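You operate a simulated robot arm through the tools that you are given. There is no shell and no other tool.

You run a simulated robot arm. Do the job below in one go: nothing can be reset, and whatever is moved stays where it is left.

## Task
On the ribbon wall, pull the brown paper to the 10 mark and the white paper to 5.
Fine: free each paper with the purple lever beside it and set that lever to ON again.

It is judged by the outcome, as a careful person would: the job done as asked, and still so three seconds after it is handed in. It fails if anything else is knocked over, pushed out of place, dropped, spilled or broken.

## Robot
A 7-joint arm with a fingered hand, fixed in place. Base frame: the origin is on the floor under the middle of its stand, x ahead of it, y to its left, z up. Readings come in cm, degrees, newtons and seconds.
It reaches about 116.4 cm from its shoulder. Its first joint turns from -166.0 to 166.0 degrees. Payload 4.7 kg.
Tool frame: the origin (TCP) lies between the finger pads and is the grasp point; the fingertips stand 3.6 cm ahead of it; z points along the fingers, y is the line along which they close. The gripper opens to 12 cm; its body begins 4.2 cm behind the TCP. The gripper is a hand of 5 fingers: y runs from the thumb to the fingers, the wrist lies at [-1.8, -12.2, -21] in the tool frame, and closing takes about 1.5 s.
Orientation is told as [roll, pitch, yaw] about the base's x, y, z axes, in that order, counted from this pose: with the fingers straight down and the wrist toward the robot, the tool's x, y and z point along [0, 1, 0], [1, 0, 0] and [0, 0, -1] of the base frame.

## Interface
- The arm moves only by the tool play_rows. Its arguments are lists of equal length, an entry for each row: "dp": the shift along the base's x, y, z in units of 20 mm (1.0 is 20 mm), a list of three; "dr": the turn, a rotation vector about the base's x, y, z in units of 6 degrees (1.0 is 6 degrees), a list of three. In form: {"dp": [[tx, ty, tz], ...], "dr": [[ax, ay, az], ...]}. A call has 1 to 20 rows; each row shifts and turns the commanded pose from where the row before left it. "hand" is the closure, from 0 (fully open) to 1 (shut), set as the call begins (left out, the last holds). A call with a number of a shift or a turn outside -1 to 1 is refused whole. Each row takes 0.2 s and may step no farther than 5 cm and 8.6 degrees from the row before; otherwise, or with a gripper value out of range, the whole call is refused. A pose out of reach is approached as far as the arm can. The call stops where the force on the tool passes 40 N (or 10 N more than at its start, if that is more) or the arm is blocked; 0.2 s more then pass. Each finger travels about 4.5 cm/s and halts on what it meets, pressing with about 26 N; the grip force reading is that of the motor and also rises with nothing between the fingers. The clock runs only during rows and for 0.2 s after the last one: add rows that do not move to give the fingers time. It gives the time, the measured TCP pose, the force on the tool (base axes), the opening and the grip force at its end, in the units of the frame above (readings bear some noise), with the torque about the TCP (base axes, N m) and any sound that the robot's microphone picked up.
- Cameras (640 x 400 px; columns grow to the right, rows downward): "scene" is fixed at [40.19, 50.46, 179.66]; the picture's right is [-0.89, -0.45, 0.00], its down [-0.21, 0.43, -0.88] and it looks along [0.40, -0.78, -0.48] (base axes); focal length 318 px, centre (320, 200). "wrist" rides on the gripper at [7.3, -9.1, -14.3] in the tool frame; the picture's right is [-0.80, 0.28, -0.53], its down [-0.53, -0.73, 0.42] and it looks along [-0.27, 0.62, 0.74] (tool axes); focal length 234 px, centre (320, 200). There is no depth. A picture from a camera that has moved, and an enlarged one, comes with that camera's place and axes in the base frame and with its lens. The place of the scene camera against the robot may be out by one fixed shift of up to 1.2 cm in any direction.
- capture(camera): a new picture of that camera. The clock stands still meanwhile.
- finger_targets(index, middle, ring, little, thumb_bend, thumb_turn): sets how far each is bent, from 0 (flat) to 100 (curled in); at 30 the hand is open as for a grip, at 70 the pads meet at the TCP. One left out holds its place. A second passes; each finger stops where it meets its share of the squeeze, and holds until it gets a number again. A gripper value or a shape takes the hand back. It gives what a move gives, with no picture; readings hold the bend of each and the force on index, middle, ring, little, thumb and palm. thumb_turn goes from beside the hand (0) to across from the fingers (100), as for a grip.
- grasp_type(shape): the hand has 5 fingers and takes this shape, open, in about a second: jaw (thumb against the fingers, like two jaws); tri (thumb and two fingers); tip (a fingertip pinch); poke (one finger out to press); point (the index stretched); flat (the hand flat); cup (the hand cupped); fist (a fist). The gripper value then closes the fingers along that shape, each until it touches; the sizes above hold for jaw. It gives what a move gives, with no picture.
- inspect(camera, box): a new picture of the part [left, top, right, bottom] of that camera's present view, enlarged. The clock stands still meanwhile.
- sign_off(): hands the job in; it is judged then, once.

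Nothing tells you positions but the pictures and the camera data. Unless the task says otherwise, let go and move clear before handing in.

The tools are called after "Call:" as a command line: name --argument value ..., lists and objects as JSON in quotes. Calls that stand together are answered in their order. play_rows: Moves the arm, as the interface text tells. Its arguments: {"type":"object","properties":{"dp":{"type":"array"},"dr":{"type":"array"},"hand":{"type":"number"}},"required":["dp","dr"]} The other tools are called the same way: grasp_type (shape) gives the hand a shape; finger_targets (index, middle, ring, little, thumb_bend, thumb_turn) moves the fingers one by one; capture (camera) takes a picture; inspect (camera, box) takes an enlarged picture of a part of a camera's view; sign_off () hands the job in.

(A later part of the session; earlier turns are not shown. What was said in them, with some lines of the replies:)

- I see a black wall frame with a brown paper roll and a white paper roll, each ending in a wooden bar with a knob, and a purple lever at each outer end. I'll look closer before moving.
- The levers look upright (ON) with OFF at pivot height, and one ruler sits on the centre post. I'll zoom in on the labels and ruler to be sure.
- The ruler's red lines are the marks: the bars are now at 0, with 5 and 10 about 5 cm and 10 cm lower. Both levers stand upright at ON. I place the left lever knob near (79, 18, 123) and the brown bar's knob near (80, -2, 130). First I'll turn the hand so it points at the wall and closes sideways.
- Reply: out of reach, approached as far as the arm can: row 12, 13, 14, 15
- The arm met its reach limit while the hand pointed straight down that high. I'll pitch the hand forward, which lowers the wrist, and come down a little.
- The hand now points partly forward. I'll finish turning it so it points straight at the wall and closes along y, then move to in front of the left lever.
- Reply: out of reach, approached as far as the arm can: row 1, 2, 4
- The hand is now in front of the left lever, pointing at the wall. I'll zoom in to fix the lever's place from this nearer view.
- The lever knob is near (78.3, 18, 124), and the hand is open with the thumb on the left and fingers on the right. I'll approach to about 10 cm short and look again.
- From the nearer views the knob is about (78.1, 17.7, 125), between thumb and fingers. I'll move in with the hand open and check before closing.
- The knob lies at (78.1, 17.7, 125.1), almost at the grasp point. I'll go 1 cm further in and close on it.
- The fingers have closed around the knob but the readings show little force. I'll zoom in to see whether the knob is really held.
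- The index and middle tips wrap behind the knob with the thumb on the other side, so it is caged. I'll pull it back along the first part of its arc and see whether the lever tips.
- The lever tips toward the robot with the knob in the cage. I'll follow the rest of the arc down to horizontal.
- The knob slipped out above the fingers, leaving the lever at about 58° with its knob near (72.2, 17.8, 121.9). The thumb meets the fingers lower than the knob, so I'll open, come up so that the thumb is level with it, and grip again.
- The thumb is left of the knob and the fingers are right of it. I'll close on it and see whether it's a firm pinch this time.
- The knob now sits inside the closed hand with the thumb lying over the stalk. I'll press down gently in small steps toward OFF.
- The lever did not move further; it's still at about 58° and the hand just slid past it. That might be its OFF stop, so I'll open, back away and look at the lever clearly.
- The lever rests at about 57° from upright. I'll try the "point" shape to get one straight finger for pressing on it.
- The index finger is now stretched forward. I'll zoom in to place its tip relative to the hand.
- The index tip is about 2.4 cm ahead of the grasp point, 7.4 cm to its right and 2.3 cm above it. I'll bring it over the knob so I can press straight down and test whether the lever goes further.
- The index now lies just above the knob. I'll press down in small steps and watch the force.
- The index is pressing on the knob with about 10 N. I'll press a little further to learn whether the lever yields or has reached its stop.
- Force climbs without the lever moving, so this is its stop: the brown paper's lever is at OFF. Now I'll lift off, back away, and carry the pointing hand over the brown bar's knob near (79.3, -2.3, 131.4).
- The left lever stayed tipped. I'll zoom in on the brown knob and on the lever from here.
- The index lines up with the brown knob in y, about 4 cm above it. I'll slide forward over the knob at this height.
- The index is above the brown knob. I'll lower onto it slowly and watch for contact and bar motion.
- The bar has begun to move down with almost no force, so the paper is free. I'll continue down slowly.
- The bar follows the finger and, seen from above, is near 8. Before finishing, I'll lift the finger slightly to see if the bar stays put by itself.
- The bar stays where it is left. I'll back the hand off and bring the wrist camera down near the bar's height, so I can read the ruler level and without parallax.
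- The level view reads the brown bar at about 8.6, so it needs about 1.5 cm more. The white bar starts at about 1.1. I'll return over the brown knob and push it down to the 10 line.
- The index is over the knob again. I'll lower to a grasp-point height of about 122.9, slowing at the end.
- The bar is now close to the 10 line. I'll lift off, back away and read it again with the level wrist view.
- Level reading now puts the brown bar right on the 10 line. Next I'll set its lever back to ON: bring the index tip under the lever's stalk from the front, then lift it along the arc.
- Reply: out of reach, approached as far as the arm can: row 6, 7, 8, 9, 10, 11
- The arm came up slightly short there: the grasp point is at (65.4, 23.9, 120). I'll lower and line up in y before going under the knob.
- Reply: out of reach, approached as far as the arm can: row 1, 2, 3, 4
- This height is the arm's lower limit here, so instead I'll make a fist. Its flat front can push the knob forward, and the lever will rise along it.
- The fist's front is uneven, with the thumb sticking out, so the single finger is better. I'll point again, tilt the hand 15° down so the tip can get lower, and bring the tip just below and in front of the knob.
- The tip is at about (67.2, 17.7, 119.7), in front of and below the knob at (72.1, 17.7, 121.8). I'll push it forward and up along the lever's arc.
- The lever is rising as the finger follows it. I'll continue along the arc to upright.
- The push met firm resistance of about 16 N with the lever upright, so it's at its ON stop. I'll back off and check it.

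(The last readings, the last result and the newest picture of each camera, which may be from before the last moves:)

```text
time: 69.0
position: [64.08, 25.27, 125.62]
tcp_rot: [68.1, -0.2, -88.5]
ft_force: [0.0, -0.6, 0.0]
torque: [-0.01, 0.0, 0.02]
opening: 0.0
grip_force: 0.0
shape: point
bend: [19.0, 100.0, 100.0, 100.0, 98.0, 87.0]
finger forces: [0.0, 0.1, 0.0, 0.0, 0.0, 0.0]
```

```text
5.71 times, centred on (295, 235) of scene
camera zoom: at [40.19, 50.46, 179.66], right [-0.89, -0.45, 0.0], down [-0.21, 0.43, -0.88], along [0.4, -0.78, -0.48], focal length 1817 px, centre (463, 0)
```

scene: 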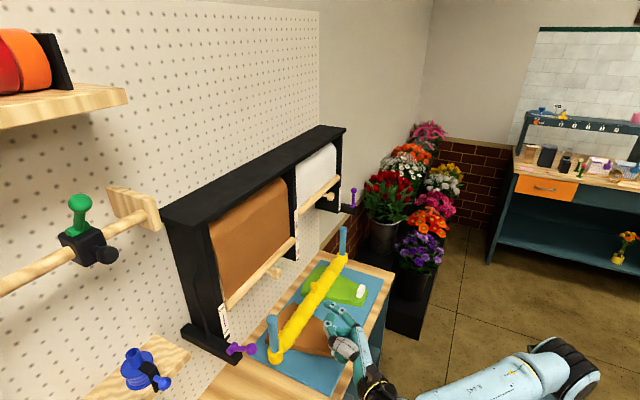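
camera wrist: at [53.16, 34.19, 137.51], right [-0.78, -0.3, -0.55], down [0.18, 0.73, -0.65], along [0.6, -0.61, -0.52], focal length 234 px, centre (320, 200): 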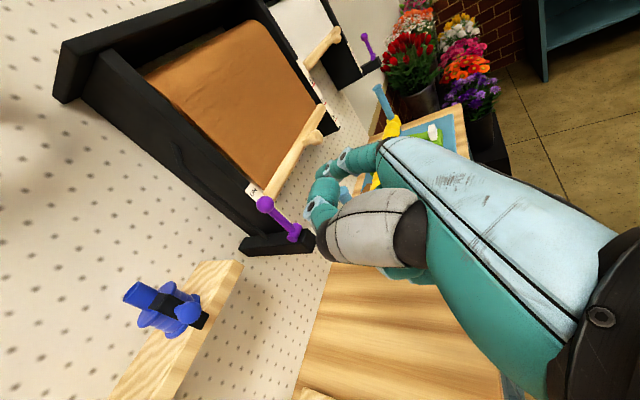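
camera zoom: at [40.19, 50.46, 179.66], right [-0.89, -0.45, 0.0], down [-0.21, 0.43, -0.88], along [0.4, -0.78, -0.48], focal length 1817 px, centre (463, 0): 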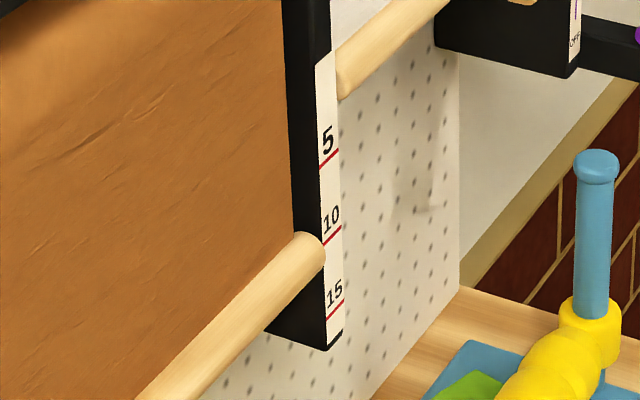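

The left lever matches its starting upright pose and the brown bar still sits at 10. Now for the white paper's lever on the far right, near (78.1, -54, 125). I'll level the hand again and travel across in front of the frame.

Call:
play_rows --dp '[[0.2, -0.5, 0.4], [0.2, -0.7, 0.4], [0.2, -0.9, 0.3], [0.2, -1, 0], [0.2, -1, 0], [0, -1, 0], [0, -1, 0], [0, -1, 0], [0, -1, 0], [0, -1, 0], [0, -1, 0], [0, -1, 0], [0, -1, 0], [0, -1, 0], [0, -1, 0], [0, -1, 0], [0, -1, 0], [0, -1, 0], [0, -1, 0], [0, -1, 0]]' --dr '[[0, -1, 0], [0, -1, 0], [0, -0.5, 0], [0, 0, 0], [0, 0, 0], [0, 0, 0], [0, 0, 0], [0, 0, 0], [0, 0, 0], [0, 0, 0], [0, 0, 0], [0, 0, 0], [0, 0, 0], [0, 0, 0], [0, 0, 0], [0, 0, 0], [0, 0, 0], [0, 0, 0], [0, 0, 0], [0, 0, 0]]'

Call:
play_rows --dp '[[0, -1, 0], [0, -1, 0], [0, -1, 0], [0, -1, 0], [0, -1, 0], [0, -1, 0], [0, -1, 0], [0, -1, 0], [0, -1, 0], [0, -1, 0], [0, -1, 0], [0, -1, 0], [0, -1, 0], [0, -1, 0], [0, -1, 0], [0, -1, 0], [0, -1, 0], [0, -1, 0], [0, -1, 0], [0, -0.8, 0]]' --dr '[[0, 0, 0], [0, 0, 0], [0, 0, 0], [0, 0, 0], [0, 0, 0], [0, 0, 0], [0, 0, 0], [0, 0, 0], [0, 0, 0], [0, 0, 0], [0, 0, 0], [0, 0, 0], [0, 0, 0], [0, 0, 0], [0, 0, 0], [0, 0, 0], [0, 0, 0], [0, 0, 0], [0, 0, 0], [0, 0, 0]]'

Call:
capture --camera "scene"

Call:
capture --camera "wrist"

```text
time: 73.2
position: [65.88, -13.0, 127.66]
tcp_rot: [83.4, -0.6, -88.7]
ft_force: [-0.3, -0.2, -0.1]
torque: [-0.02, 0.0, -0.02]
opening: 0.0
grip_force: 0.1
shape: point
bend: [19.0, 100.0, 100.0, 100.0, 98.0, 87.0]
finger forces: [0.1, 0.1, 0.0, 0.0, 0.0, 0.0]
```

```text
time: 77.4
position: [66.03, -52.4, 127.69]
tcp_rot: [83.4, -0.5, -88.7]
ft_force: [0.1, 0.0, 0.5]
torque: [0.02, 0.06, -0.01]
opening: 0.01
grip_force: 0.1
shape: point
bend: [19.0, 100.0, 100.0, 100.0, 98.0, 87.0]
finger forces: [0.1, 0.2, 0.1, 0.1, 0.0, 0.0]
```

```text
taken
```

scene: 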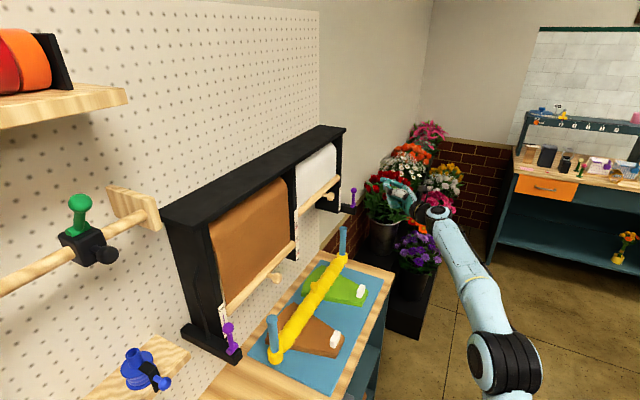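

```text
taken
camera wrist: at [52.38, -43.46, 136.48], right [-0.61, -0.3, -0.73], down [0.34, 0.74, -0.58], along [0.72, -0.61, -0.34], focal length 234 px, centre (320, 200)
```

wrist: 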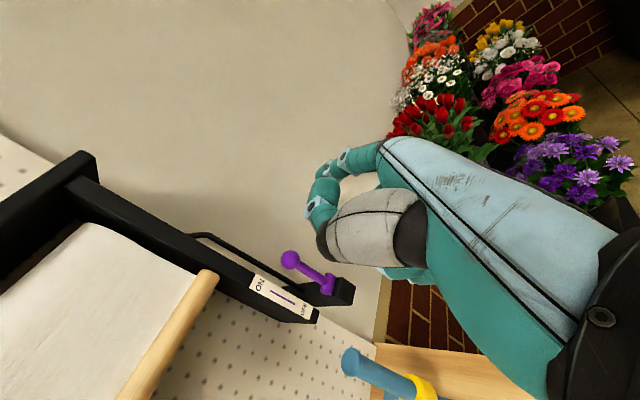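

The right lever's knob is near (78.1, -54.5, 125.0). I'll open the hand and move in around it just as on the left.

Call:
grasp_type --shape "jaw"

Call:
play_rows --dp '[[0, -0.5, -0.5], [0, -0.5, -0.5], [0.4, 0, -0.3], [0.6, 0, 0], [0.6, 0, 0], [0.6, 0, 0], [0.6, 0, 0], [0.6, 0, 0], [0.6, 0, 0], [0.5, 0, 0]]' --dr '[[0, 0, 0], [0, 0, 0], [0, 0, 0], [0, 0, 0], [0, 0, 0], [0, 0, 0], [0, 0, 0], [0, 0, 0], [0, 0, 0], [0, 0, 0]]'

Call:
capture --camera "wrist"

Call:
inspect --camera "scene" --box '[300, 150, 440, 260]'

```text
time: 78.3
position: [66.01, -52.37, 127.62]
tcp_rot: [83.3, -0.5, -88.6]
ft_force: [0.7, -0.1, 0.2]
torque: [-0.03, -0.01, 0.01]
opening: 11.96
grip_force: 0.1
shape: jaw
bend: [30.0, 30.0, 30.0, 30.0, 30.0, 97.0]
finger forces: [0.0, 0.0, 0.0, 0.0, 0.0, 0.0]
```

```text
time: 80.5
position: [74.99, -54.69, 124.98]
tcp_rot: [83.4, -0.5, -88.7]
ft_force: [-0.5, -0.3, -0.9]
torque: [0.01, 0.02, 0.01]
opening: 11.98
grip_force: 0.0
shape: jaw
bend: [30.0, 30.0, 30.0, 30.0, 30.0, 97.0]
finger forces: [0.0, 0.0, 0.0, 0.1, 0.1, 0.0]
```

```text
taken
camera wrist: at [61.4, -45.68, 133.85], right [-0.61, -0.3, -0.74], down [0.34, 0.74, -0.58], along [0.72, -0.61, -0.34], focal length 234 px, centre (320, 200)
```

wrist: 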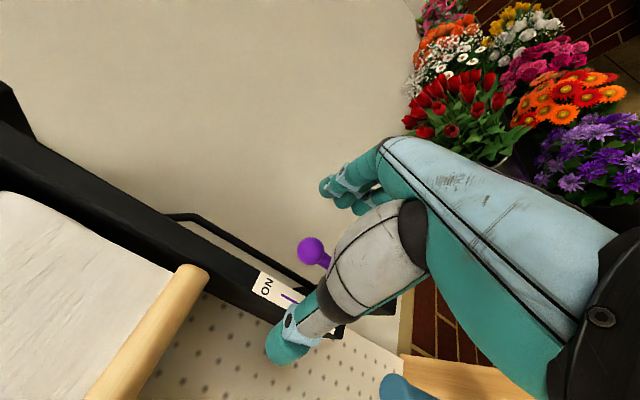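

```text
3.64 times, centred on (370, 205) of scene
camera zoom: at [40.19, 50.46, 179.66], right [-0.89, -0.45, 0.0], down [-0.21, 0.43, -0.88], along [0.4, -0.78, -0.48], focal length 1156 px, centre (138, 182)
```

zoom: 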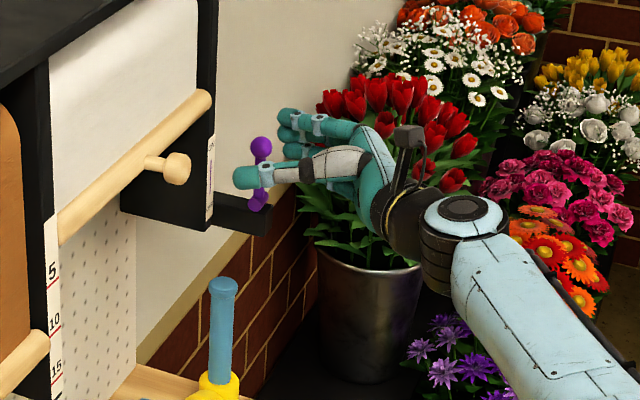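

The knob is at (78.1, -54.7, 125.0), centred between thumb and fingers. I'll go in the last 2.6 cm and close.

Call:
play_rows --dp '[[0.4, 0, 0], [0.4, 0, 0], [0.4, 0, 0], [0.1, 0, 0]]' --dr '[[0, 0, 0], [0, 0, 0], [0, 0, 0], [0, 0, 0]]'

Call:
play_rows --dp '[[0, 0, 0], [0, 0, 0], [0, 0, 0], [0, 0, 0], [0, 0, 0], [0, 0, 0], [0, 0, 0], [0, 0, 0]]' --dr '[[0, 0, 0], [0, 0, 0], [0, 0, 0], [0, 0, 0], [0, 0, 0], [0, 0, 0], [0, 0, 0], [0, 0, 0]]' --hand 0.9

Call:
inspect --camera "wrist" --box '[250, 170, 430, 330]'

Call:
inspect --camera "scene" --box '[320, 150, 420, 230]'

```text
time: 81.5
position: [77.87, -54.59, 124.96]
tcp_rot: [83.3, -0.5, -88.8]
ft_force: [0.1, 0.3, 0.0]
torque: [0.0, -0.01, 0.0]
opening: 11.96
grip_force: 0.0
shape: jaw
bend: [30.0, 30.0, 30.0, 30.0, 30.0, 97.0]
finger forces: [0.1, 0.1, 0.0, 0.0, 0.1, 0.1]
```

```text
time: 83.3
position: [77.84, -54.72, 124.99]
tcp_rot: [83.2, -0.5, -88.7]
ft_force: [0.1, -0.1, -0.6]
torque: [-0.02, -0.01, 0.01]
opening: 1.2
grip_force: 0.0
shape: jaw
bend: [72.0, 64.0, 63.0, 61.0, 73.0, 100.0]
finger forces: [0.0, 0.0, 0.1, 0.1, 0.1, 0.0]
```

```text
2.50 times, centred on (340, 250) of wrist
camera zoom: at [64.04, -45.66, 133.87], right [-0.61, -0.3, -0.73], down [0.34, 0.74, -0.58], along [0.72, -0.61, -0.34], focal length 585 px, centre (270, 75)
```

zoom: 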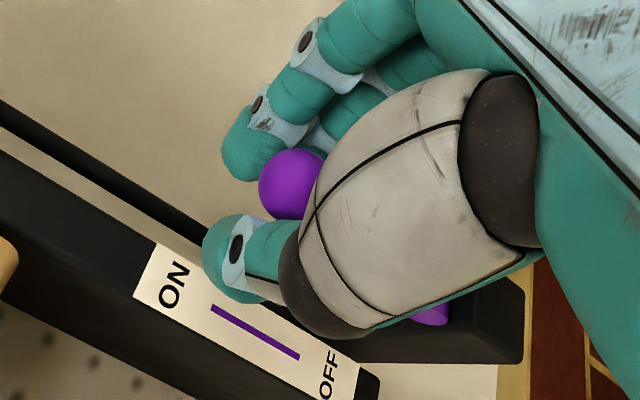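

```text
5.00 times, centred on (370, 190) of scene
camera zoom: at [40.19, 50.46, 179.66], right [-0.89, -0.45, 0.0], down [-0.21, 0.43, -0.88], along [0.4, -0.78, -0.48], focal length 1590 px, centre (70, 250)
```

zoom: 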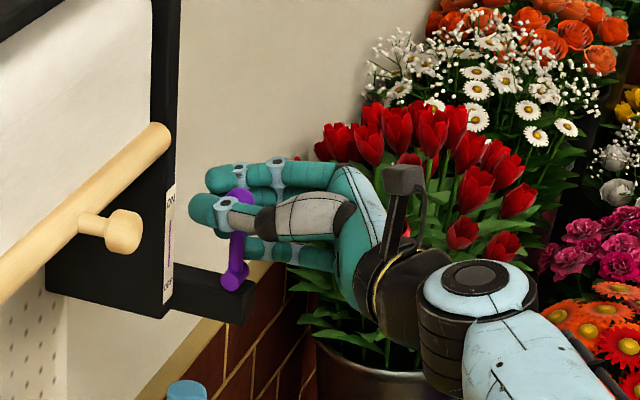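

The knob is caged the same way as on the left. I'll pull it back along its arc toward OFF.

Call:
play_rows --dp '[[-0.61, 0, -0.05], [-0.59, 0, -0.16], [-0.55, 0, -0.26], [-0.5, 0, -0.35], [-0.43, 0, -0.43], [-0.35, 0, -0.5], [-0.26, 0, -0.55], [-0.16, 0, -0.59]]' --dr '[[0, 0, 0], [0, 0, 0], [0, 0, 0], [0, 0, 0], [0, 0, 0], [0, 0, 0], [0, 0, 0], [0, 0, 0]]'

Call:
inspect --camera "wrist" --box '[250, 170, 430, 330]'

Call:
inspect --camera "scene" --box '[320, 150, 420, 230]'

```text
time: 85.1
position: [70.76, -54.57, 119.24]
tcp_rot: [83.3, -0.5, -88.8]
ft_force: [0.1, -0.1, 0.2]
torque: [0.03, 0.01, -0.01]
opening: 1.22
grip_force: 0.0
shape: jaw
bend: [72.0, 64.0, 63.0, 61.0, 73.0, 100.0]
finger forces: [0.0, 0.1, 0.1, 0.0, 0.1, 0.0]
```

```text
2.50 times, centred on (340, 250) of wrist
camera zoom: at [57.05, -45.58, 128.1], right [-0.61, -0.3, -0.73], down [0.34, 0.74, -0.58], along [0.72, -0.61, -0.34], focal length 585 px, centre (270, 75)
```

zoom: 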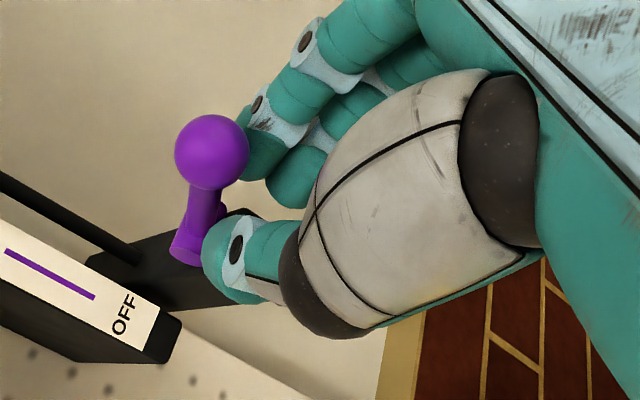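

```text
5.00 times, centred on (370, 190) of scene
camera zoom: at [40.19, 50.46, 179.66], right [-0.89, -0.45, 0.0], down [-0.21, 0.43, -0.88], along [0.4, -0.78, -0.48], focal length 1590 px, centre (70, 250)
```

zoom: 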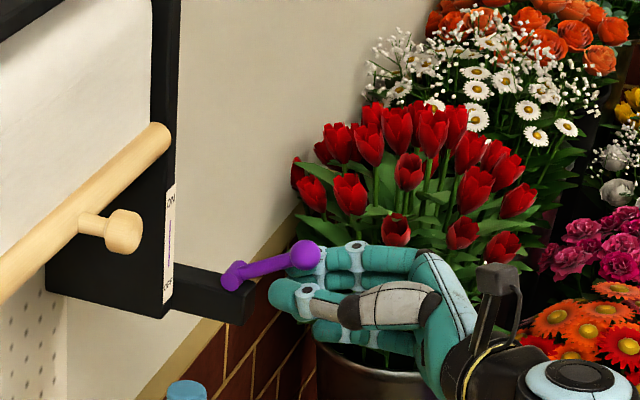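

The right lever is now at the same 58° OFF position. I'll open, back out, make the pointing shape and move to in front of the white bar's knob.

Call:
play_rows --dp '[[0, 0, 0], [0, 0, 0], [0, 0, 0], [0, 0, 0], [0, 0, 0], [0, 0, 0], [-0.4, 0, 0], [-0.6, 0, 0], [-0.6, 0, 0], [-0.6, 0, 0], [-0.6, 0, 0]]' --dr '[[0, 0, 0], [0, 0, 0], [0, 0, 0], [0, 0, 0], [0, 0, 0], [0, 0, 0], [0, 0, 0], [0, 0, 0], [0, 0, 0], [0, 0, 0], [0, 0, 0]]' --hand 0.1

Call:
grasp_type --shape "point"

Call:
play_rows --dp '[[0, 0.3, 0.9], [0, 0.6, 0.9], [0, 0.8, 0.9], [0, 0.9, 0.9], [0, 0.9, 0.9], [0, 0.9, 0.9], [0, 0.9, 0.9], [0, 0.9, 0.9], [0, 0.9, 0.5], [0, 0.9, 0], [0, 0.9, 0], [0, 0.9, 0], [0, 0.9, 0], [0, 0.9, 0], [0, 0.9, 0], [0, 0.7, 0]]' --dr '[[0, 0, 0], [0, 0, 0], [0, 0, 0], [0, 0, 0], [0, 0, 0], [0, 0, 0], [0, 0, 0], [0, 0, 0], [0, 0, 0], [0, 0, 0], [0, 0, 0], [0, 0, 0], [0, 0, 0], [0, 0, 0], [0, 0, 0], [0, 0, 0]]'

Call:
capture --camera "wrist"

Call:
inspect --camera "scene" --box '[280, 140, 420, 260]'

```text
time: 87.5
position: [65.19, -54.59, 119.22]
tcp_rot: [83.3, -0.5, -88.7]
ft_force: [0.0, -0.9, 0.0]
torque: [0.01, 0.03, 0.01]
opening: 10.77
grip_force: 0.1
shape: jaw
bend: [27.0, 32.0, 31.0, 31.0, 41.0, 98.0]
finger forces: [0.0, 0.0, 0.0, 0.1, 0.1, 0.0]
```

```text
time: 88.4
position: [65.28, -54.61, 119.17]
tcp_rot: [83.3, -0.5, -88.7]
ft_force: [0.2, 0.6, -0.4]
torque: [-0.01, -0.01, -0.02]
opening: 11.41
grip_force: 0.0
shape: point
bend: [19.0, 100.0, 100.0, 100.0, 98.0, 88.0]
finger forces: [0.0, 0.0, 0.1, 0.0, 0.0, 0.1]
```

```text
time: 91.8
position: [65.13, -28.11, 134.65]
tcp_rot: [83.3, -0.5, -88.7]
ft_force: [0.2, -1.3, 0.6]
torque: [-0.02, 0.03, 0.02]
opening: 11.43
grip_force: 0.0
shape: point
bend: [19.0, 100.0, 100.0, 100.0, 98.0, 88.0]
finger forces: [0.0, 0.0, 0.0, 0.1, 0.0, 0.0]
```

```text
taken
camera wrist: at [51.53, -19.15, 143.51], right [-0.61, -0.3, -0.73], down [0.34, 0.74, -0.58], along [0.72, -0.61, -0.34], focal length 234 px, centre (320, 200)
```

wrist: 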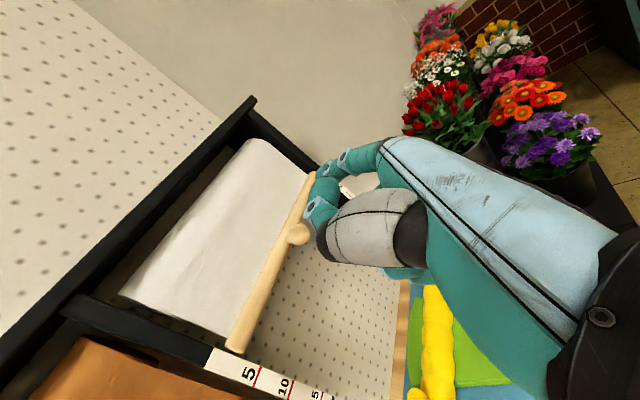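

```text
3.33 times, centred on (350, 200) of scene
camera zoom: at [40.19, 50.46, 179.66], right [-0.89, -0.45, 0.0], down [-0.21, 0.43, -0.88], along [0.4, -0.78, -0.48], focal length 1060 px, centre (220, 200)
```

zoom: 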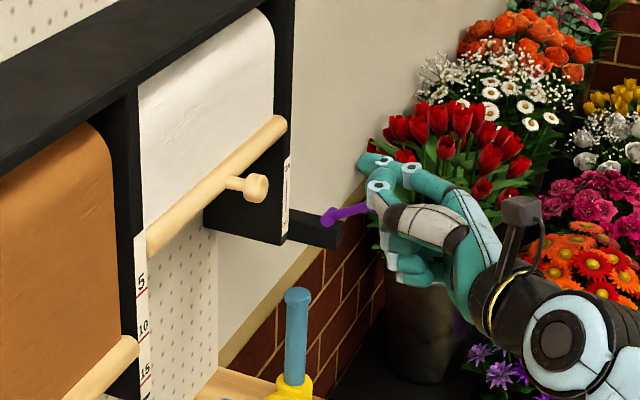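

The white knob is near (79.5, -35.7, 131.2), and the index is in line with it about 3 cm above contact height. I'll slide forward over it.

Call:
play_rows --dp '[[0.7, 0, 0.1], [0.8, -0.05, 0.1], [0.8, -0.05, 0], [0.8, 0, 0], [0.8, 0, 0], [0.8, 0, 0], [0.7, 0, 0], [0.6, 0, 0], [0.4, 0, 0]]' --dr '[[0, 0, 0], [0, 0, 0], [0, 0, 0], [0, 0, 0], [0, 0, 0], [0, 0, 0], [0, 0, 0], [0, 0, 0], [0, 0, 0]]'

Call:
inspect --camera "scene" --box '[280, 150, 380, 230]'

Call:
inspect --camera "wrist" --box '[260, 130, 400, 280]'

```text
time: 93.8
position: [77.97, -28.44, 134.96]
tcp_rot: [83.3, -0.4, -88.6]
ft_force: [-0.3, -0.3, 0.4]
torque: [-0.05, 0.01, 0.02]
opening: 11.41
grip_force: 0.1
shape: point
bend: [19.0, 100.0, 100.0, 100.0, 98.0, 88.0]
finger forces: [0.0, 0.0, 0.1, 0.1, 0.0, 0.1]
```

```text
5.00 times, centred on (330, 190) of scene
camera zoom: at [40.19, 50.46, 179.66], right [-0.89, -0.45, 0.0], down [-0.21, 0.43, -0.88], along [0.4, -0.78, -0.48], focal length 1590 px, centre (270, 250)
```

zoom: 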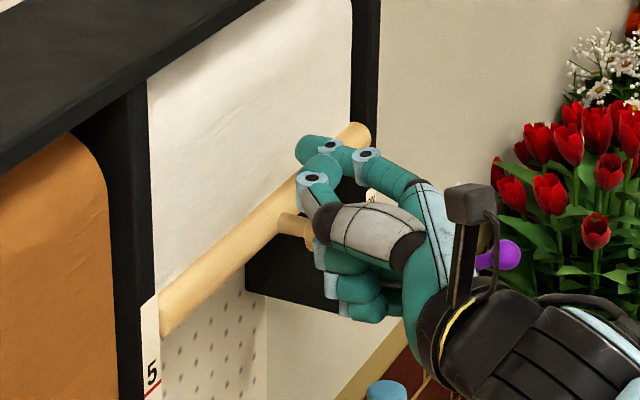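

```text
2.67 times, centred on (330, 205) of wrist
camera zoom: at [64.3, -19.53, 143.78], right [-0.61, -0.3, -0.74], down [0.34, 0.74, -0.58], along [0.72, -0.61, -0.34], focal length 624 px, centre (293, 187)
```

zoom: 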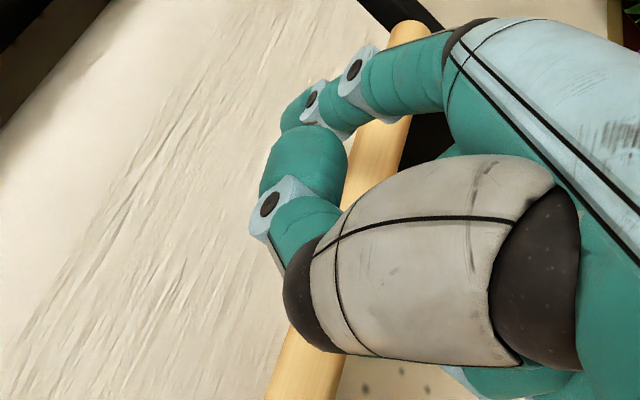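

The setup matches the earlier brown one. I'll lower slowly to a little short of the 5 mark.

Call:
play_rows --dp '[[0, 0, -0.3], [0, 0, -0.3], [0, 0, -0.3], [0, 0, -0.3], [0, 0, -0.3], [0, 0, -0.2], [0, 0, -0.2], [0, 0, -0.2], [0, 0, -0.2], [0, 0, -0.2], [0, 0, -0.15], [0, 0, -0.15], [0, 0, -0.15], [0, 0, -0.15], [0, 0, -0.1], [0, 0, 0]]' --dr '[[0, 0, 0], [0, 0, 0], [0, 0, 0], [0, 0, 0], [0, 0, 0], [0, 0, 0], [0, 0, 0], [0, 0, 0], [0, 0, 0], [0, 0, 0], [0, 0, 0], [0, 0, 0], [0, 0, 0], [0, 0, 0], [0, 0, 0], [0, 0, 0]]'

Call:
inspect --camera "scene" --box '[270, 190, 330, 260]'

Call:
inspect --camera "scene" --box '[280, 150, 380, 230]'

```text
time: 97.2
position: [78.07, -28.38, 128.74]
tcp_rot: [83.3, -0.5, -88.7]
ft_force: [0.1, -0.6, 2.1]
torque: [-0.09, -0.05, 0.0]
opening: 0.0
grip_force: 0.1
shape: point
bend: [19.0, 100.0, 100.0, 100.0, 98.0, 88.0]
finger forces: [1.2, 0.0, 0.0, 0.0, 0.0, 0.1]
```

```text
5.71 times, centred on (300, 225) of scene
camera zoom: at [40.19, 50.46, 179.66], right [-0.89, -0.45, 0.0], down [-0.21, 0.43, -0.88], along [0.4, -0.78, -0.48], focal length 1817 px, centre (434, 57)
```

zoom: 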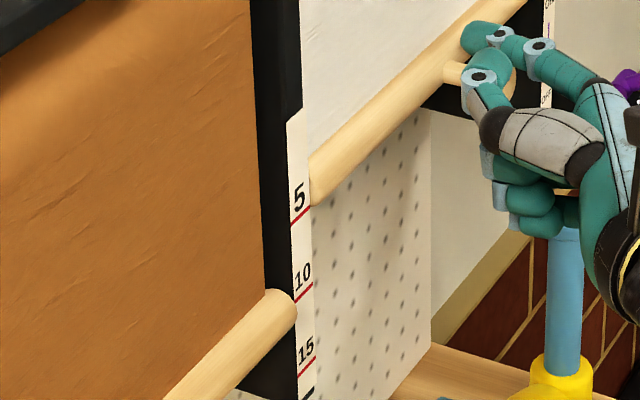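

```text
5.00 times, centred on (330, 190) of scene
camera zoom: at [40.19, 50.46, 179.66], right [-0.89, -0.45, 0.0], down [-0.21, 0.43, -0.88], along [0.4, -0.78, -0.48], focal length 1590 px, centre (270, 250)
```

zoom: 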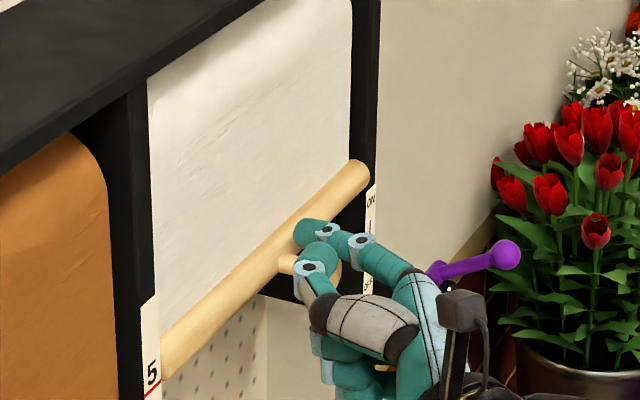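

The white bar follows and is near 4. I'll go down another 0.7 cm, then back off for a level reading.

Call:
play_rows --dp '[[0, 0, -0.1], [0, 0, -0.1], [0, 0, -0.1], [0, 0, -0.05], [0, 0, 0]]' --dr '[[0, 0, 0], [0, 0, 0], [0, 0, 0], [0, 0, 0], [0, 0, 0]]'

Call:
play_rows --dp '[[0, 0, 0.4], [0, 0, 0.6], [-0.4, 0, 0.3], [-0.8, 0, 0], [-0.8, 0, 0], [-0.8, 0.2, 0], [-0.8, 0.5, 0], [-0.8, 0.8, 0], [-0.8, 1, 0], [-0.8, 1, 0], [-0.3, 1, -0.5], [0, 1, -0.8], [0, 1, -0.8], [0, 1, -0.8], [0, 1, -0.8], [0, 1, -0.5]]' --dr '[[0, 0, 0], [0, 0, 0], [0, 0, 0], [0, 0, 0], [0, 0, 0], [0, 0, 0], [0, 0, 0], [0, 0, 0], [0, 0, 0], [0, 0, 0], [0, 0, 0], [0, 0, 0], [0, 0, 0], [0, 0, 0], [0, 0, 0], [0, 0, 0]]'

Call:
capture --camera "wrist"

Call:
inspect --camera "scene" --box '[270, 190, 330, 260]'

```text
time: 98.4
position: [78.04, -28.45, 127.85]
tcp_rot: [83.3, -0.5, -88.7]
ft_force: [0.2, -0.3, 0.7]
torque: [-0.05, 0.01, 0.05]
opening: 0.0
grip_force: 0.0
shape: point
bend: [19.0, 100.0, 100.0, 100.0, 98.0, 88.0]
finger forces: [0.7, 0.1, 0.0, 0.0, 0.0, 0.1]
```

```text
time: 101.8
position: [65.16, -9.37, 122.08]
tcp_rot: [83.4, -0.5, -88.8]
ft_force: [0.2, 1.0, 0.0]
torque: [-0.01, 0.0, -0.02]
opening: 0.0
grip_force: 0.1
shape: point
bend: [19.0, 100.0, 100.0, 100.0, 98.0, 88.0]
finger forces: [0.1, 0.0, 0.0, 0.0, 0.0, 0.0]
```

```text
taken
camera wrist: at [51.46, -0.52, 130.94], right [-0.61, -0.3, -0.74], down [0.34, 0.74, -0.58], along [0.72, -0.61, -0.34], focal length 234 px, centre (320, 200)
```

wrist: 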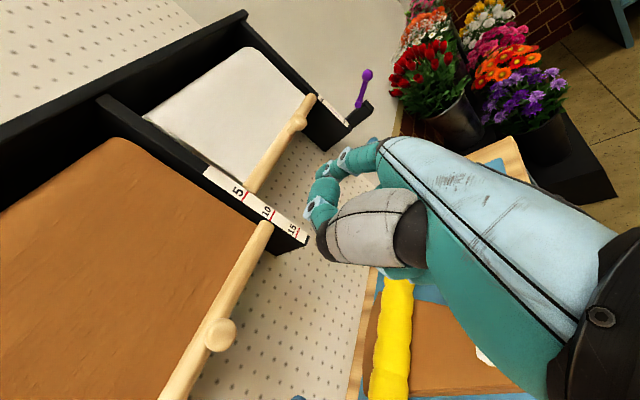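

```text
5.71 times, centred on (300, 225) of scene
camera zoom: at [40.19, 50.46, 179.66], right [-0.89, -0.45, 0.0], down [-0.21, 0.43, -0.88], along [0.4, -0.78, -0.48], focal length 1817 px, centre (434, 57)
```

zoom: 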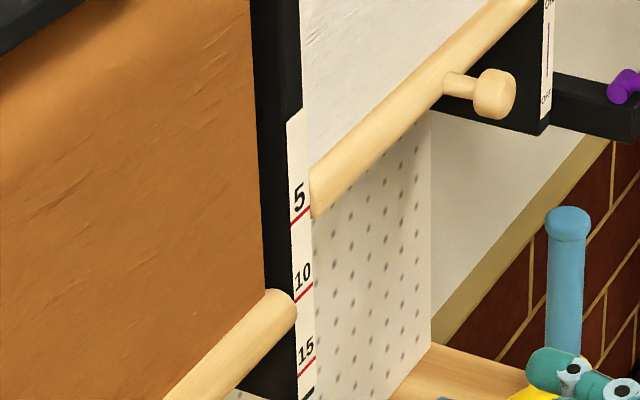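

Call:
inspect --camera "wrist" --box '[200, 150, 320, 270]'

Call:
inspect --camera "wrist" --box '[215, 165, 285, 225]'

```text
3.33 times, centred on (260, 210) of wrist
camera zoom: at [51.46, -0.52, 130.94], right [-0.61, -0.3, -0.74], down [0.34, 0.74, -0.58], along [0.72, -0.61, -0.34], focal length 781 px, centre (520, 167)
```

zoom: 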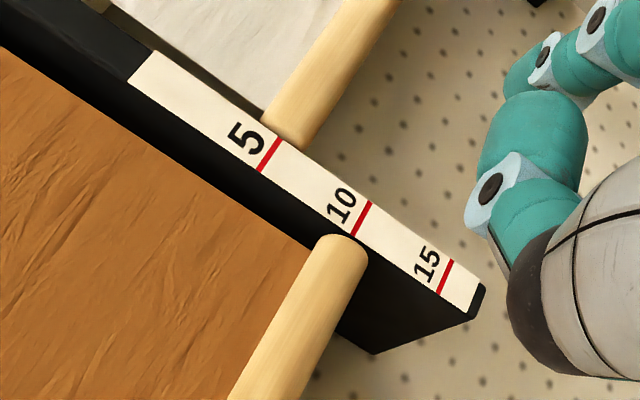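

```text
6.67 times, centred on (250, 195) of wrist
camera zoom: at [51.46, -0.52, 130.94], right [-0.61, -0.3, -0.74], down [0.34, 0.74, -0.58], along [0.72, -0.61, -0.34], focal length 1561 px, centre (787, 233)
```

zoom: 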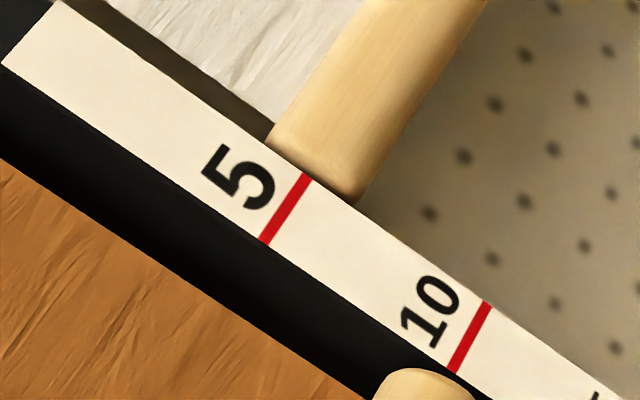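

The white bar's axis meets the 5 line in the near-level view, so it reads 5.0. Now I'll tilt the hand 15° down again and go to just in front of the right lever's knob, mirroring what worked on the left.

Call:
play_rows --dp '[[0, -0.8, 0], [0, -1, 0], [0, -1, 0], [0, -1, 0], [0, -1, 0], [0, -1, 0], [0, -1, 0], [0, -1, 0], [0, -1, 0], [0, -1, 0], [0, -1, 0], [0, -1, 0], [0, -1, 0], [0, -1, 0], [0, -1, 0], [0, -1, 0], [0, -1, 0], [0, -1, 0], [0, -1, 0], [-0.2, -0.1, 0]]' --dr '[[0, 1, 0], [0, 1, 0], [0, 0.5, 0], [0, 0, 0], [0, 0, 0], [0, 0, 0], [0, 0, 0], [0, 0, 0], [0, 0, 0], [0, 0, 0], [0, 0, 0], [0, 0, 0], [0, 0, 0], [0, 0, 0], [0, 0, 0], [0, 0, 0], [0, 0, 0], [0, 0, 0], [0, 0, 0], [0, 0, 0]]'

Call:
play_rows --dp '[[0, 0, -0.5], [0, 0, -0.5], [0, 0, -0.5], [0, 0, -0.5]]' --dr '[[0, 0, 0], [0, 0, 0], [0, 0, 0], [0, 0, 0]]'

Call:
inspect --camera "wrist" --box '[220, 90, 420, 270]'

Call:
inspect --camera "scene" --box '[320, 150, 440, 250]'

```text
time: 106.0
position: [64.92, -47.34, 122.2]
tcp_rot: [68.2, -0.2, -88.7]
ft_force: [-0.2, -0.3, 0.8]
torque: [-0.03, 0.03, -0.03]
opening: 0.03
grip_force: 0.1
shape: point
bend: [19.0, 100.0, 100.0, 100.0, 98.0, 88.0]
finger forces: [0.0, 0.1, 0.0, 0.1, 0.1, 0.0]
```

```text
time: 107.0
position: [64.92, -47.32, 118.18]
tcp_rot: [68.3, -0.2, -88.7]
ft_force: [-0.4, 0.4, 0.9]
torque: [0.0, 0.01, -0.02]
opening: 0.0
grip_force: 0.1
shape: point
bend: [19.0, 100.0, 100.0, 100.0, 98.0, 88.0]
finger forces: [0.0, 0.0, 0.0, 0.1, 0.0, 0.0]
```

```text
2.22 times, centred on (320, 180) of wrist
camera zoom: at [54.08, -38.19, 130.22], right [-0.78, -0.3, -0.55], down [0.18, 0.74, -0.65], along [0.6, -0.61, -0.52], focal length 520 px, centre (320, 244)
```

zoom: 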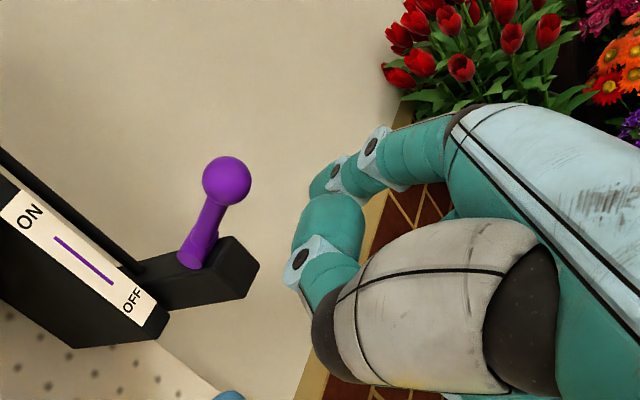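

```text
4.00 times, centred on (380, 200) of scene
camera zoom: at [40.19, 50.46, 179.66], right [-0.89, -0.45, 0.0], down [-0.21, 0.43, -0.88], along [0.4, -0.78, -0.48], focal length 1272 px, centre (80, 200)
```

zoom: 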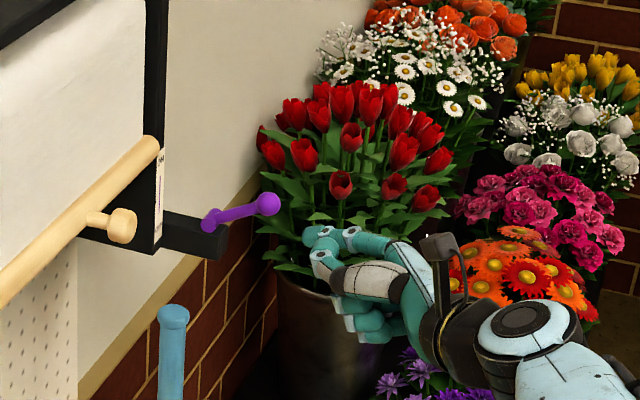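

The knob is at about (72.3, -54.7, 121.6), with the finger placed just as it was on the left. I'll repeat the same push along the arc.

Call:
play_rows --dp '[[0.5, 0, 0], [0.5, 0, 0.05], [0.5, 0, 0], [0.3, 0, 0], [0.28, 0, 0.72], [0.34, 0, 0.54]]' --dr '[[0, 0, 0], [0, 0, 0], [0, 0, 0], [0, 0, 0], [0, 0, 0], [0, 0, 0]]'

Call:
inspect --camera "wrist" --box '[220, 90, 420, 270]'

Call:
inspect --camera "scene" --box '[320, 150, 440, 250]'

```text
time: 108.4
position: [69.98, -47.19, 120.67]
tcp_rot: [68.3, -0.1, -88.6]
ft_force: [-1.0, -0.5, -0.9]
torque: [0.07, 0.02, 0.0]
opening: 11.41
grip_force: 0.1
shape: point
bend: [19.0, 100.0, 100.0, 100.0, 98.0, 88.0]
finger forces: [0.5, 0.1, 0.0, 0.0, 0.0, 0.1]
```

```text
2.22 times, centred on (320, 180) of wrist
camera zoom: at [58.95, -38.26, 132.81], right [-0.78, -0.3, -0.55], down [0.18, 0.74, -0.65], along [0.6, -0.61, -0.52], focal length 520 px, centre (320, 244)
```

zoom: 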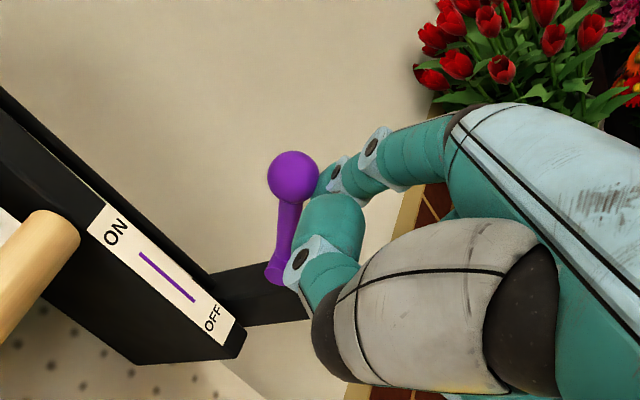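

```text
4.00 times, centred on (380, 200) of scene
camera zoom: at [40.19, 50.46, 179.66], right [-0.89, -0.45, 0.0], down [-0.21, 0.43, -0.88], along [0.4, -0.78, -0.48], focal length 1272 px, centre (80, 200)
```

zoom: 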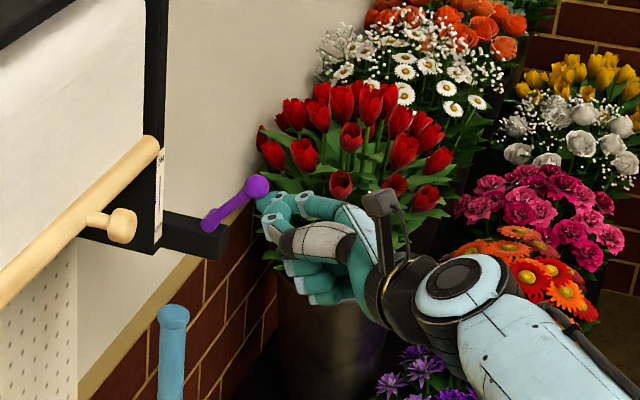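

The lever is rising here too. I'll continue up to its ON stop.

Call:
play_rows --dp '[[0.4, 0, 0.55], [0.5, 0, 0.42], [0.5, 0, 0.35], [0.35, 0, 0.15], [0.25, 0, 0.05]]' --dr '[[0, 0, 0], [0, 0, 0], [0, 0, 0], [0, 0, 0], [0, 0, 0]]'

Call:
inspect --camera "wrist" --box '[220, 90, 420, 270]'

Call:
inspect --camera "scene" --box '[320, 150, 440, 250]'

```text
time: 109.6
position: [73.64, -47.3, 123.91]
tcp_rot: [68.4, -0.2, -88.7]
ft_force: [-14.9, 3.8, -1.1]
torque: [0.03, -0.08, -1.0]
opening: 11.41
grip_force: 0.1
shape: point
bend: [19.0, 100.0, 100.0, 100.0, 98.0, 88.0]
finger forces: [14.0, 0.0, 0.1, 0.1, 0.0, 0.1]
```

```text
2.22 times, centred on (320, 180) of wrist
camera zoom: at [62.81, -38.29, 135.88], right [-0.78, -0.3, -0.55], down [0.18, 0.73, -0.65], along [0.6, -0.61, -0.52], focal length 520 px, centre (320, 244)
```

zoom: 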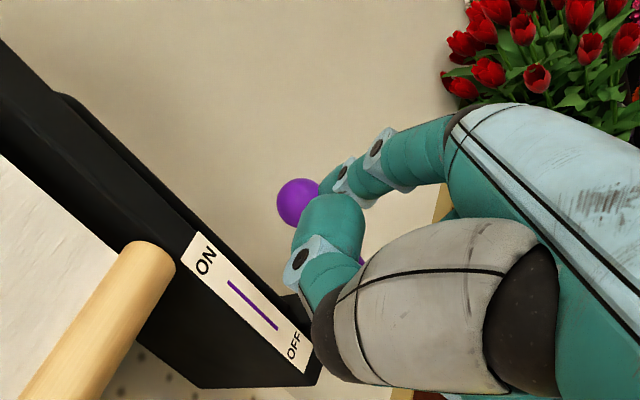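

```text
4.00 times, centred on (380, 200) of scene
camera zoom: at [40.19, 50.46, 179.66], right [-0.89, -0.45, 0.0], down [-0.21, 0.43, -0.88], along [0.4, -0.78, -0.48], focal length 1272 px, centre (80, 200)
```

zoom: 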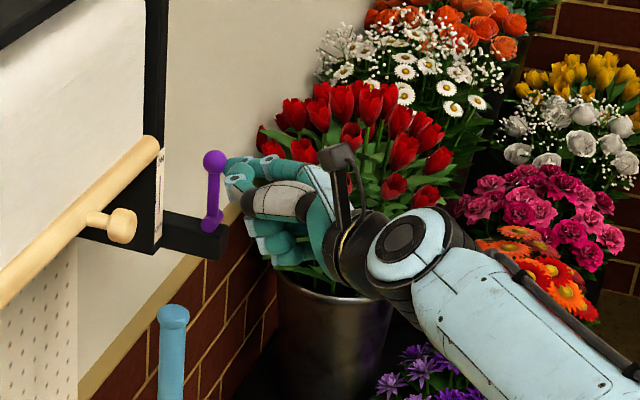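

The lever is upright against its stop, with a 15 N push. I'll back away and return to a central spot to check both levers and both readings.

Call:
play_rows --dp '[[-0.4, 0, 0], [-0.8, 0, 0], [-0.8, 0, 0], [-0.8, 0, 0], [-0.8, 0.2, 0], [-0.6, 0.6, 0], [0, 1, 0], [0, 1, 0], [0, 1, 0], [0, 1, 0], [0, 1, 0], [0, 1, 0], [0, 1, 0], [0, 1, 0], [0, 1, 0], [0, 1, 0], [0, 1, 0], [0, 1, 0], [0, 1, 0], [0, 1, 0]]' --dr '[[0, 0, 0], [0, 0, 0], [0, 0, 0], [0, 0, 0], [0, 0, 0], [0, 0, 0], [0, 0, 0], [0, 0, 0], [0, 0, 0], [0, -1, 0], [0, -1, 0], [0, -0.5, 0], [0, 0, 0], [0, 0, 0], [0, 0, 0], [0, 0, 0], [0, 0, 0], [0, 0, 0], [0, 0, 0], [0, 0, 0]]'

Call:
capture --camera "scene"

Call:
capture --camera "wrist"

Call:
inspect --camera "scene" --box '[325, 165, 365, 220]'

Call:
inspect --camera "scene" --box '[205, 295, 255, 370]'

```text
time: 113.8
position: [65.51, -17.52, 123.78]
tcp_rot: [83.3, -0.6, -88.7]
ft_force: [0.2, -0.2, 0.0]
torque: [0.04, 0.02, 0.02]
opening: 0.01
grip_force: 0.1
shape: point
bend: [19.0, 100.0, 100.0, 100.0, 98.0, 88.0]
finger forces: [0.1, 0.0, 0.0, 0.0, 0.1, 0.0]
```

```text
taken
```

scene: 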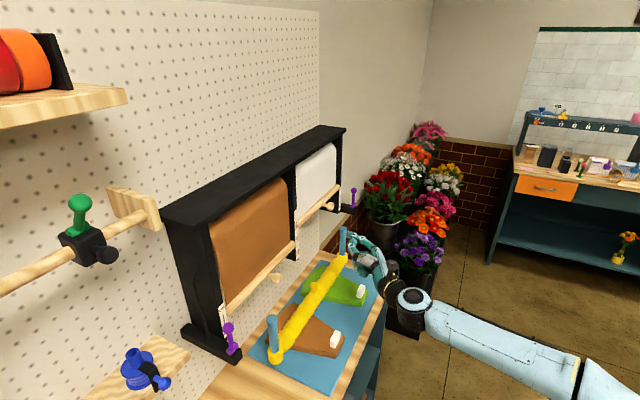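

```text
taken
camera wrist: at [51.76, -8.55, 132.73], right [-0.61, -0.3, -0.73], down [0.34, 0.74, -0.58], along [0.72, -0.61, -0.35], focal length 234 px, centre (320, 200)
```

wrist: 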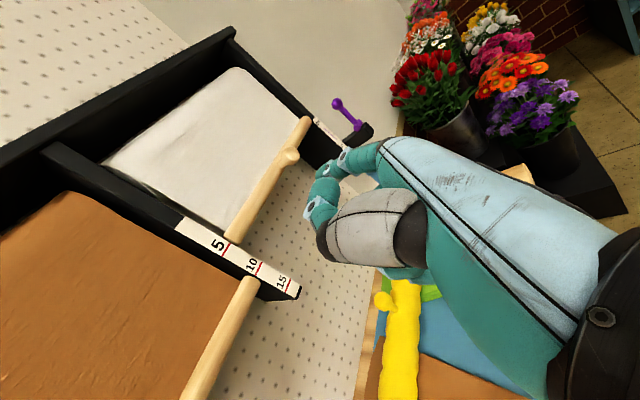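

```text
7.27 times, centred on (345, 192) of scene
camera zoom: at [40.19, 50.46, 179.66], right [-0.89, -0.45, 0.0], down [-0.21, 0.43, -0.88], along [0.4, -0.78, -0.48], focal length 2312 px, centre (138, 254)
```

zoom: 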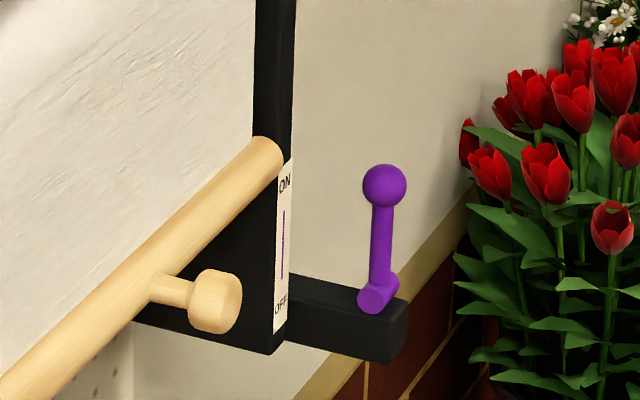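

```text
5.33 times, centred on (230, 332) of scene
camera zoom: at [40.19, 50.46, 179.66], right [-0.89, -0.45, 0.0], down [-0.21, 0.43, -0.88], along [0.4, -0.78, -0.48], focal length 1696 px, centre (800, -507)
```

zoom: 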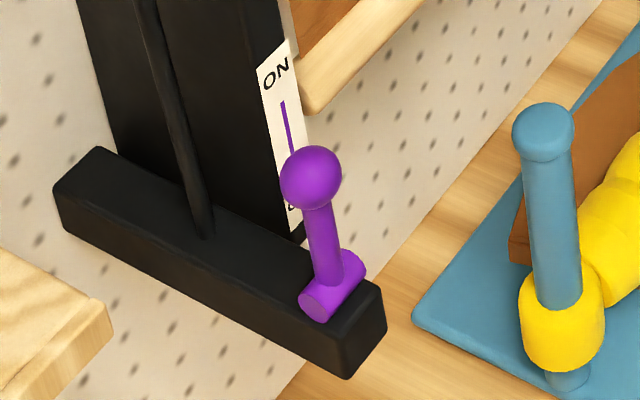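

Both levers match their starting upright poses exactly. I'll do a last check of both bars against the ruler.

Call:
inspect --camera "wrist" --box '[170, 200, 310, 330]'

Call:
inspect --camera "scene" --box '[270, 190, 330, 260]'

Call:
play_rows --dp '[[-0.3, 0.6, -0.4], [-0.3, 0.8, -0.5], [-0.3, 0.8, -0.5], [0, 0.8, -0.5], [0, 0.8, -0.5], [0, 0.8, -0.4], [0, 0.6, 0]]' --dr '[[0, 0, 0], [0, 0, 0], [0, 0, 0], [0, 0, 0], [0, 0, 0], [0, 0, 0], [0, 0, 0]]'

Call:
capture --camera "wrist"

```text
3.08 times, centred on (240, 265) of wrist
camera zoom: at [51.76, -8.55, 132.73], right [-0.61, -0.3, -0.73], down [0.34, 0.74, -0.58], along [0.72, -0.61, -0.35], focal length 720 px, centre (566, 0)
```

zoom: 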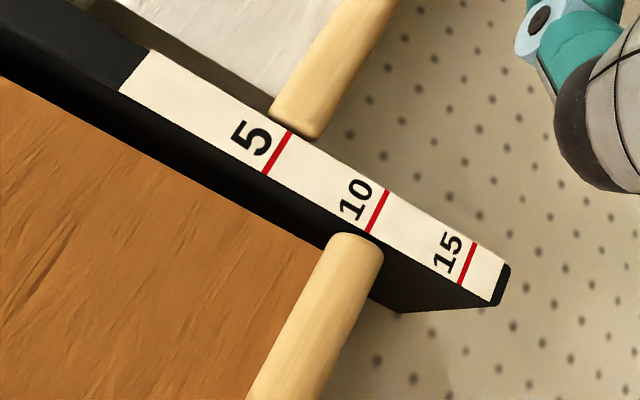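

```text
5.71 times, centred on (300, 225) of scene
camera zoom: at [40.19, 50.46, 179.66], right [-0.89, -0.45, 0.0], down [-0.21, 0.43, -0.88], along [0.4, -0.78, -0.48], focal length 1817 px, centre (434, 57)
```

zoom: 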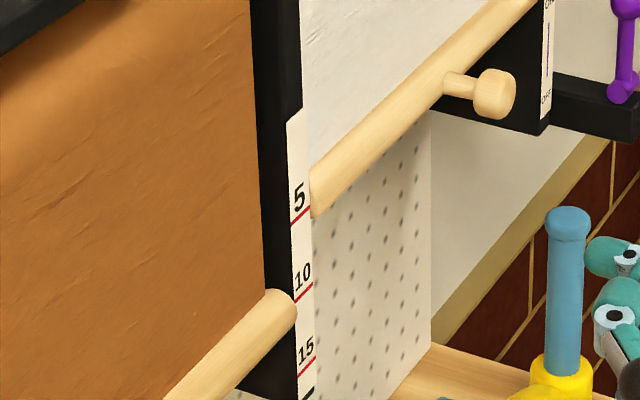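

```text
time: 115.4
position: [63.62, -7.18, 118.09]
tcp_rot: [83.3, -0.4, -88.8]
ft_force: [-0.1, 0.2, -0.7]
torque: [-0.01, 0.03, 0.03]
opening: 0.01
grip_force: 0.0
shape: point
bend: [19.0, 100.0, 100.0, 100.0, 98.0, 88.0]
finger forces: [0.1, 0.0, 0.1, 0.1, 0.0, 0.1]
```

```text
taken
camera wrist: at [49.99, 1.78, 126.96], right [-0.61, -0.3, -0.73], down [0.34, 0.74, -0.58], along [0.72, -0.61, -0.34], focal length 234 px, centre (320, 200)
```

wrist: 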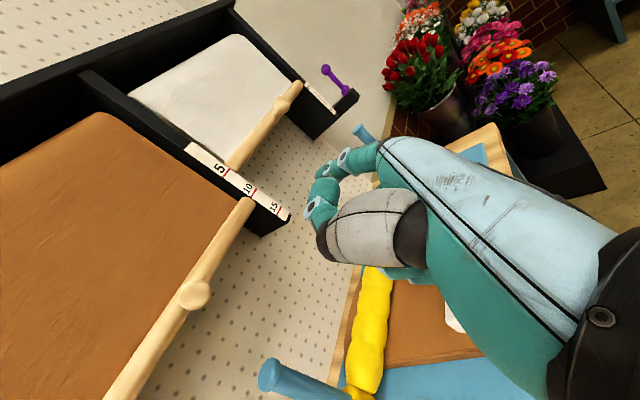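

Call:
inspect --camera "wrist" --box '[190, 130, 300, 240]'

```text
3.64 times, centred on (245, 185) of wrist
camera zoom: at [49.99, 1.78, 126.96], right [-0.61, -0.3, -0.73], down [0.34, 0.74, -0.58], along [0.72, -0.61, -0.34], focal length 852 px, centre (593, 254)
```

zoom: 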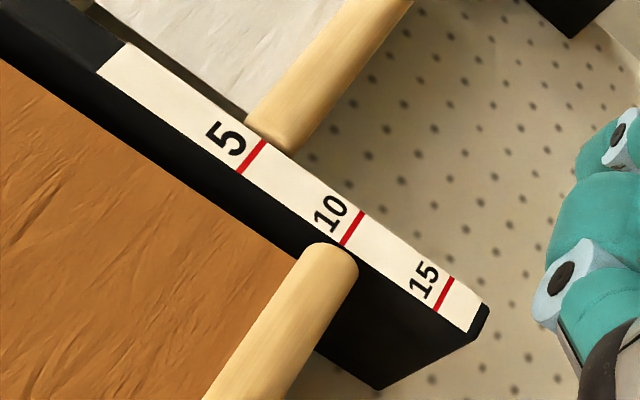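

Both readings are right: the brown bar's axis is on the 10 line and the white bar's on the 5 line, with both levers at ON. I'll move the hand clear of the bench and hand the job in.

Call:
play_rows --dp '[[-0.2, 0, 0.5], [-0.3, 0, 0.6], [-0.4, 0, 0.7], [-0.5, 0, 0.7], [-0.5, 0, 0.7], [-0.5, 0, 0.5], [0, 0, 0]]' --dr '[[0, 0, 0], [0, 0, 0], [0, 0, 0], [0, 0, 0], [0, 0, 0], [0, 0, 0], [0, 0, 0]]'

Call:
capture --camera "scene"

```text
time: 117.0
position: [58.69, -7.15, 125.58]
tcp_rot: [83.2, -0.5, -88.6]
ft_force: [0.3, -0.6, 0.5]
torque: [0.03, -0.02, 0.01]
opening: 0.0
grip_force: 0.0
shape: point
bend: [19.0, 100.0, 100.0, 100.0, 98.0, 88.0]
finger forces: [0.0, 0.0, 0.0, 0.0, 0.0, 0.0]
```

```text
taken
```

scene: 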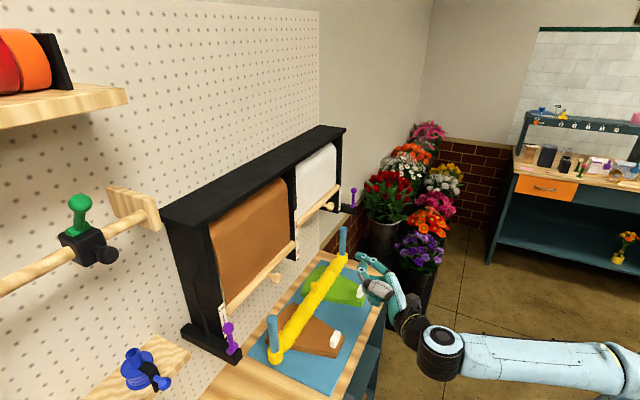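

The hand is clear, the papers are at 10 and 5, both levers are upright at ON, and nothing else has moved. I'm handing the job in.

Call:
sign_off

```text
The job is handed in.
```

The job is done and handed in: the brown paper is at the 10 mark, the white paper is at 5, and both purple levers are back at ON. I have not had a result from the judging.

- **Papers:** I read both bars against the ruler from near their own height. The brown bar's centre line was on the 10 line and the white bar's was on the 5 line. I took the middle of the bar as the pointer.
- **Levers:** I tipped each lever to OFF to free its paper, then pushed it upright until it met its stop. Both now match how they stood at the start.
- **Surroundings:** In the last picture nothing else looked moved or knocked over, and the hand was clear of the wall and bench.
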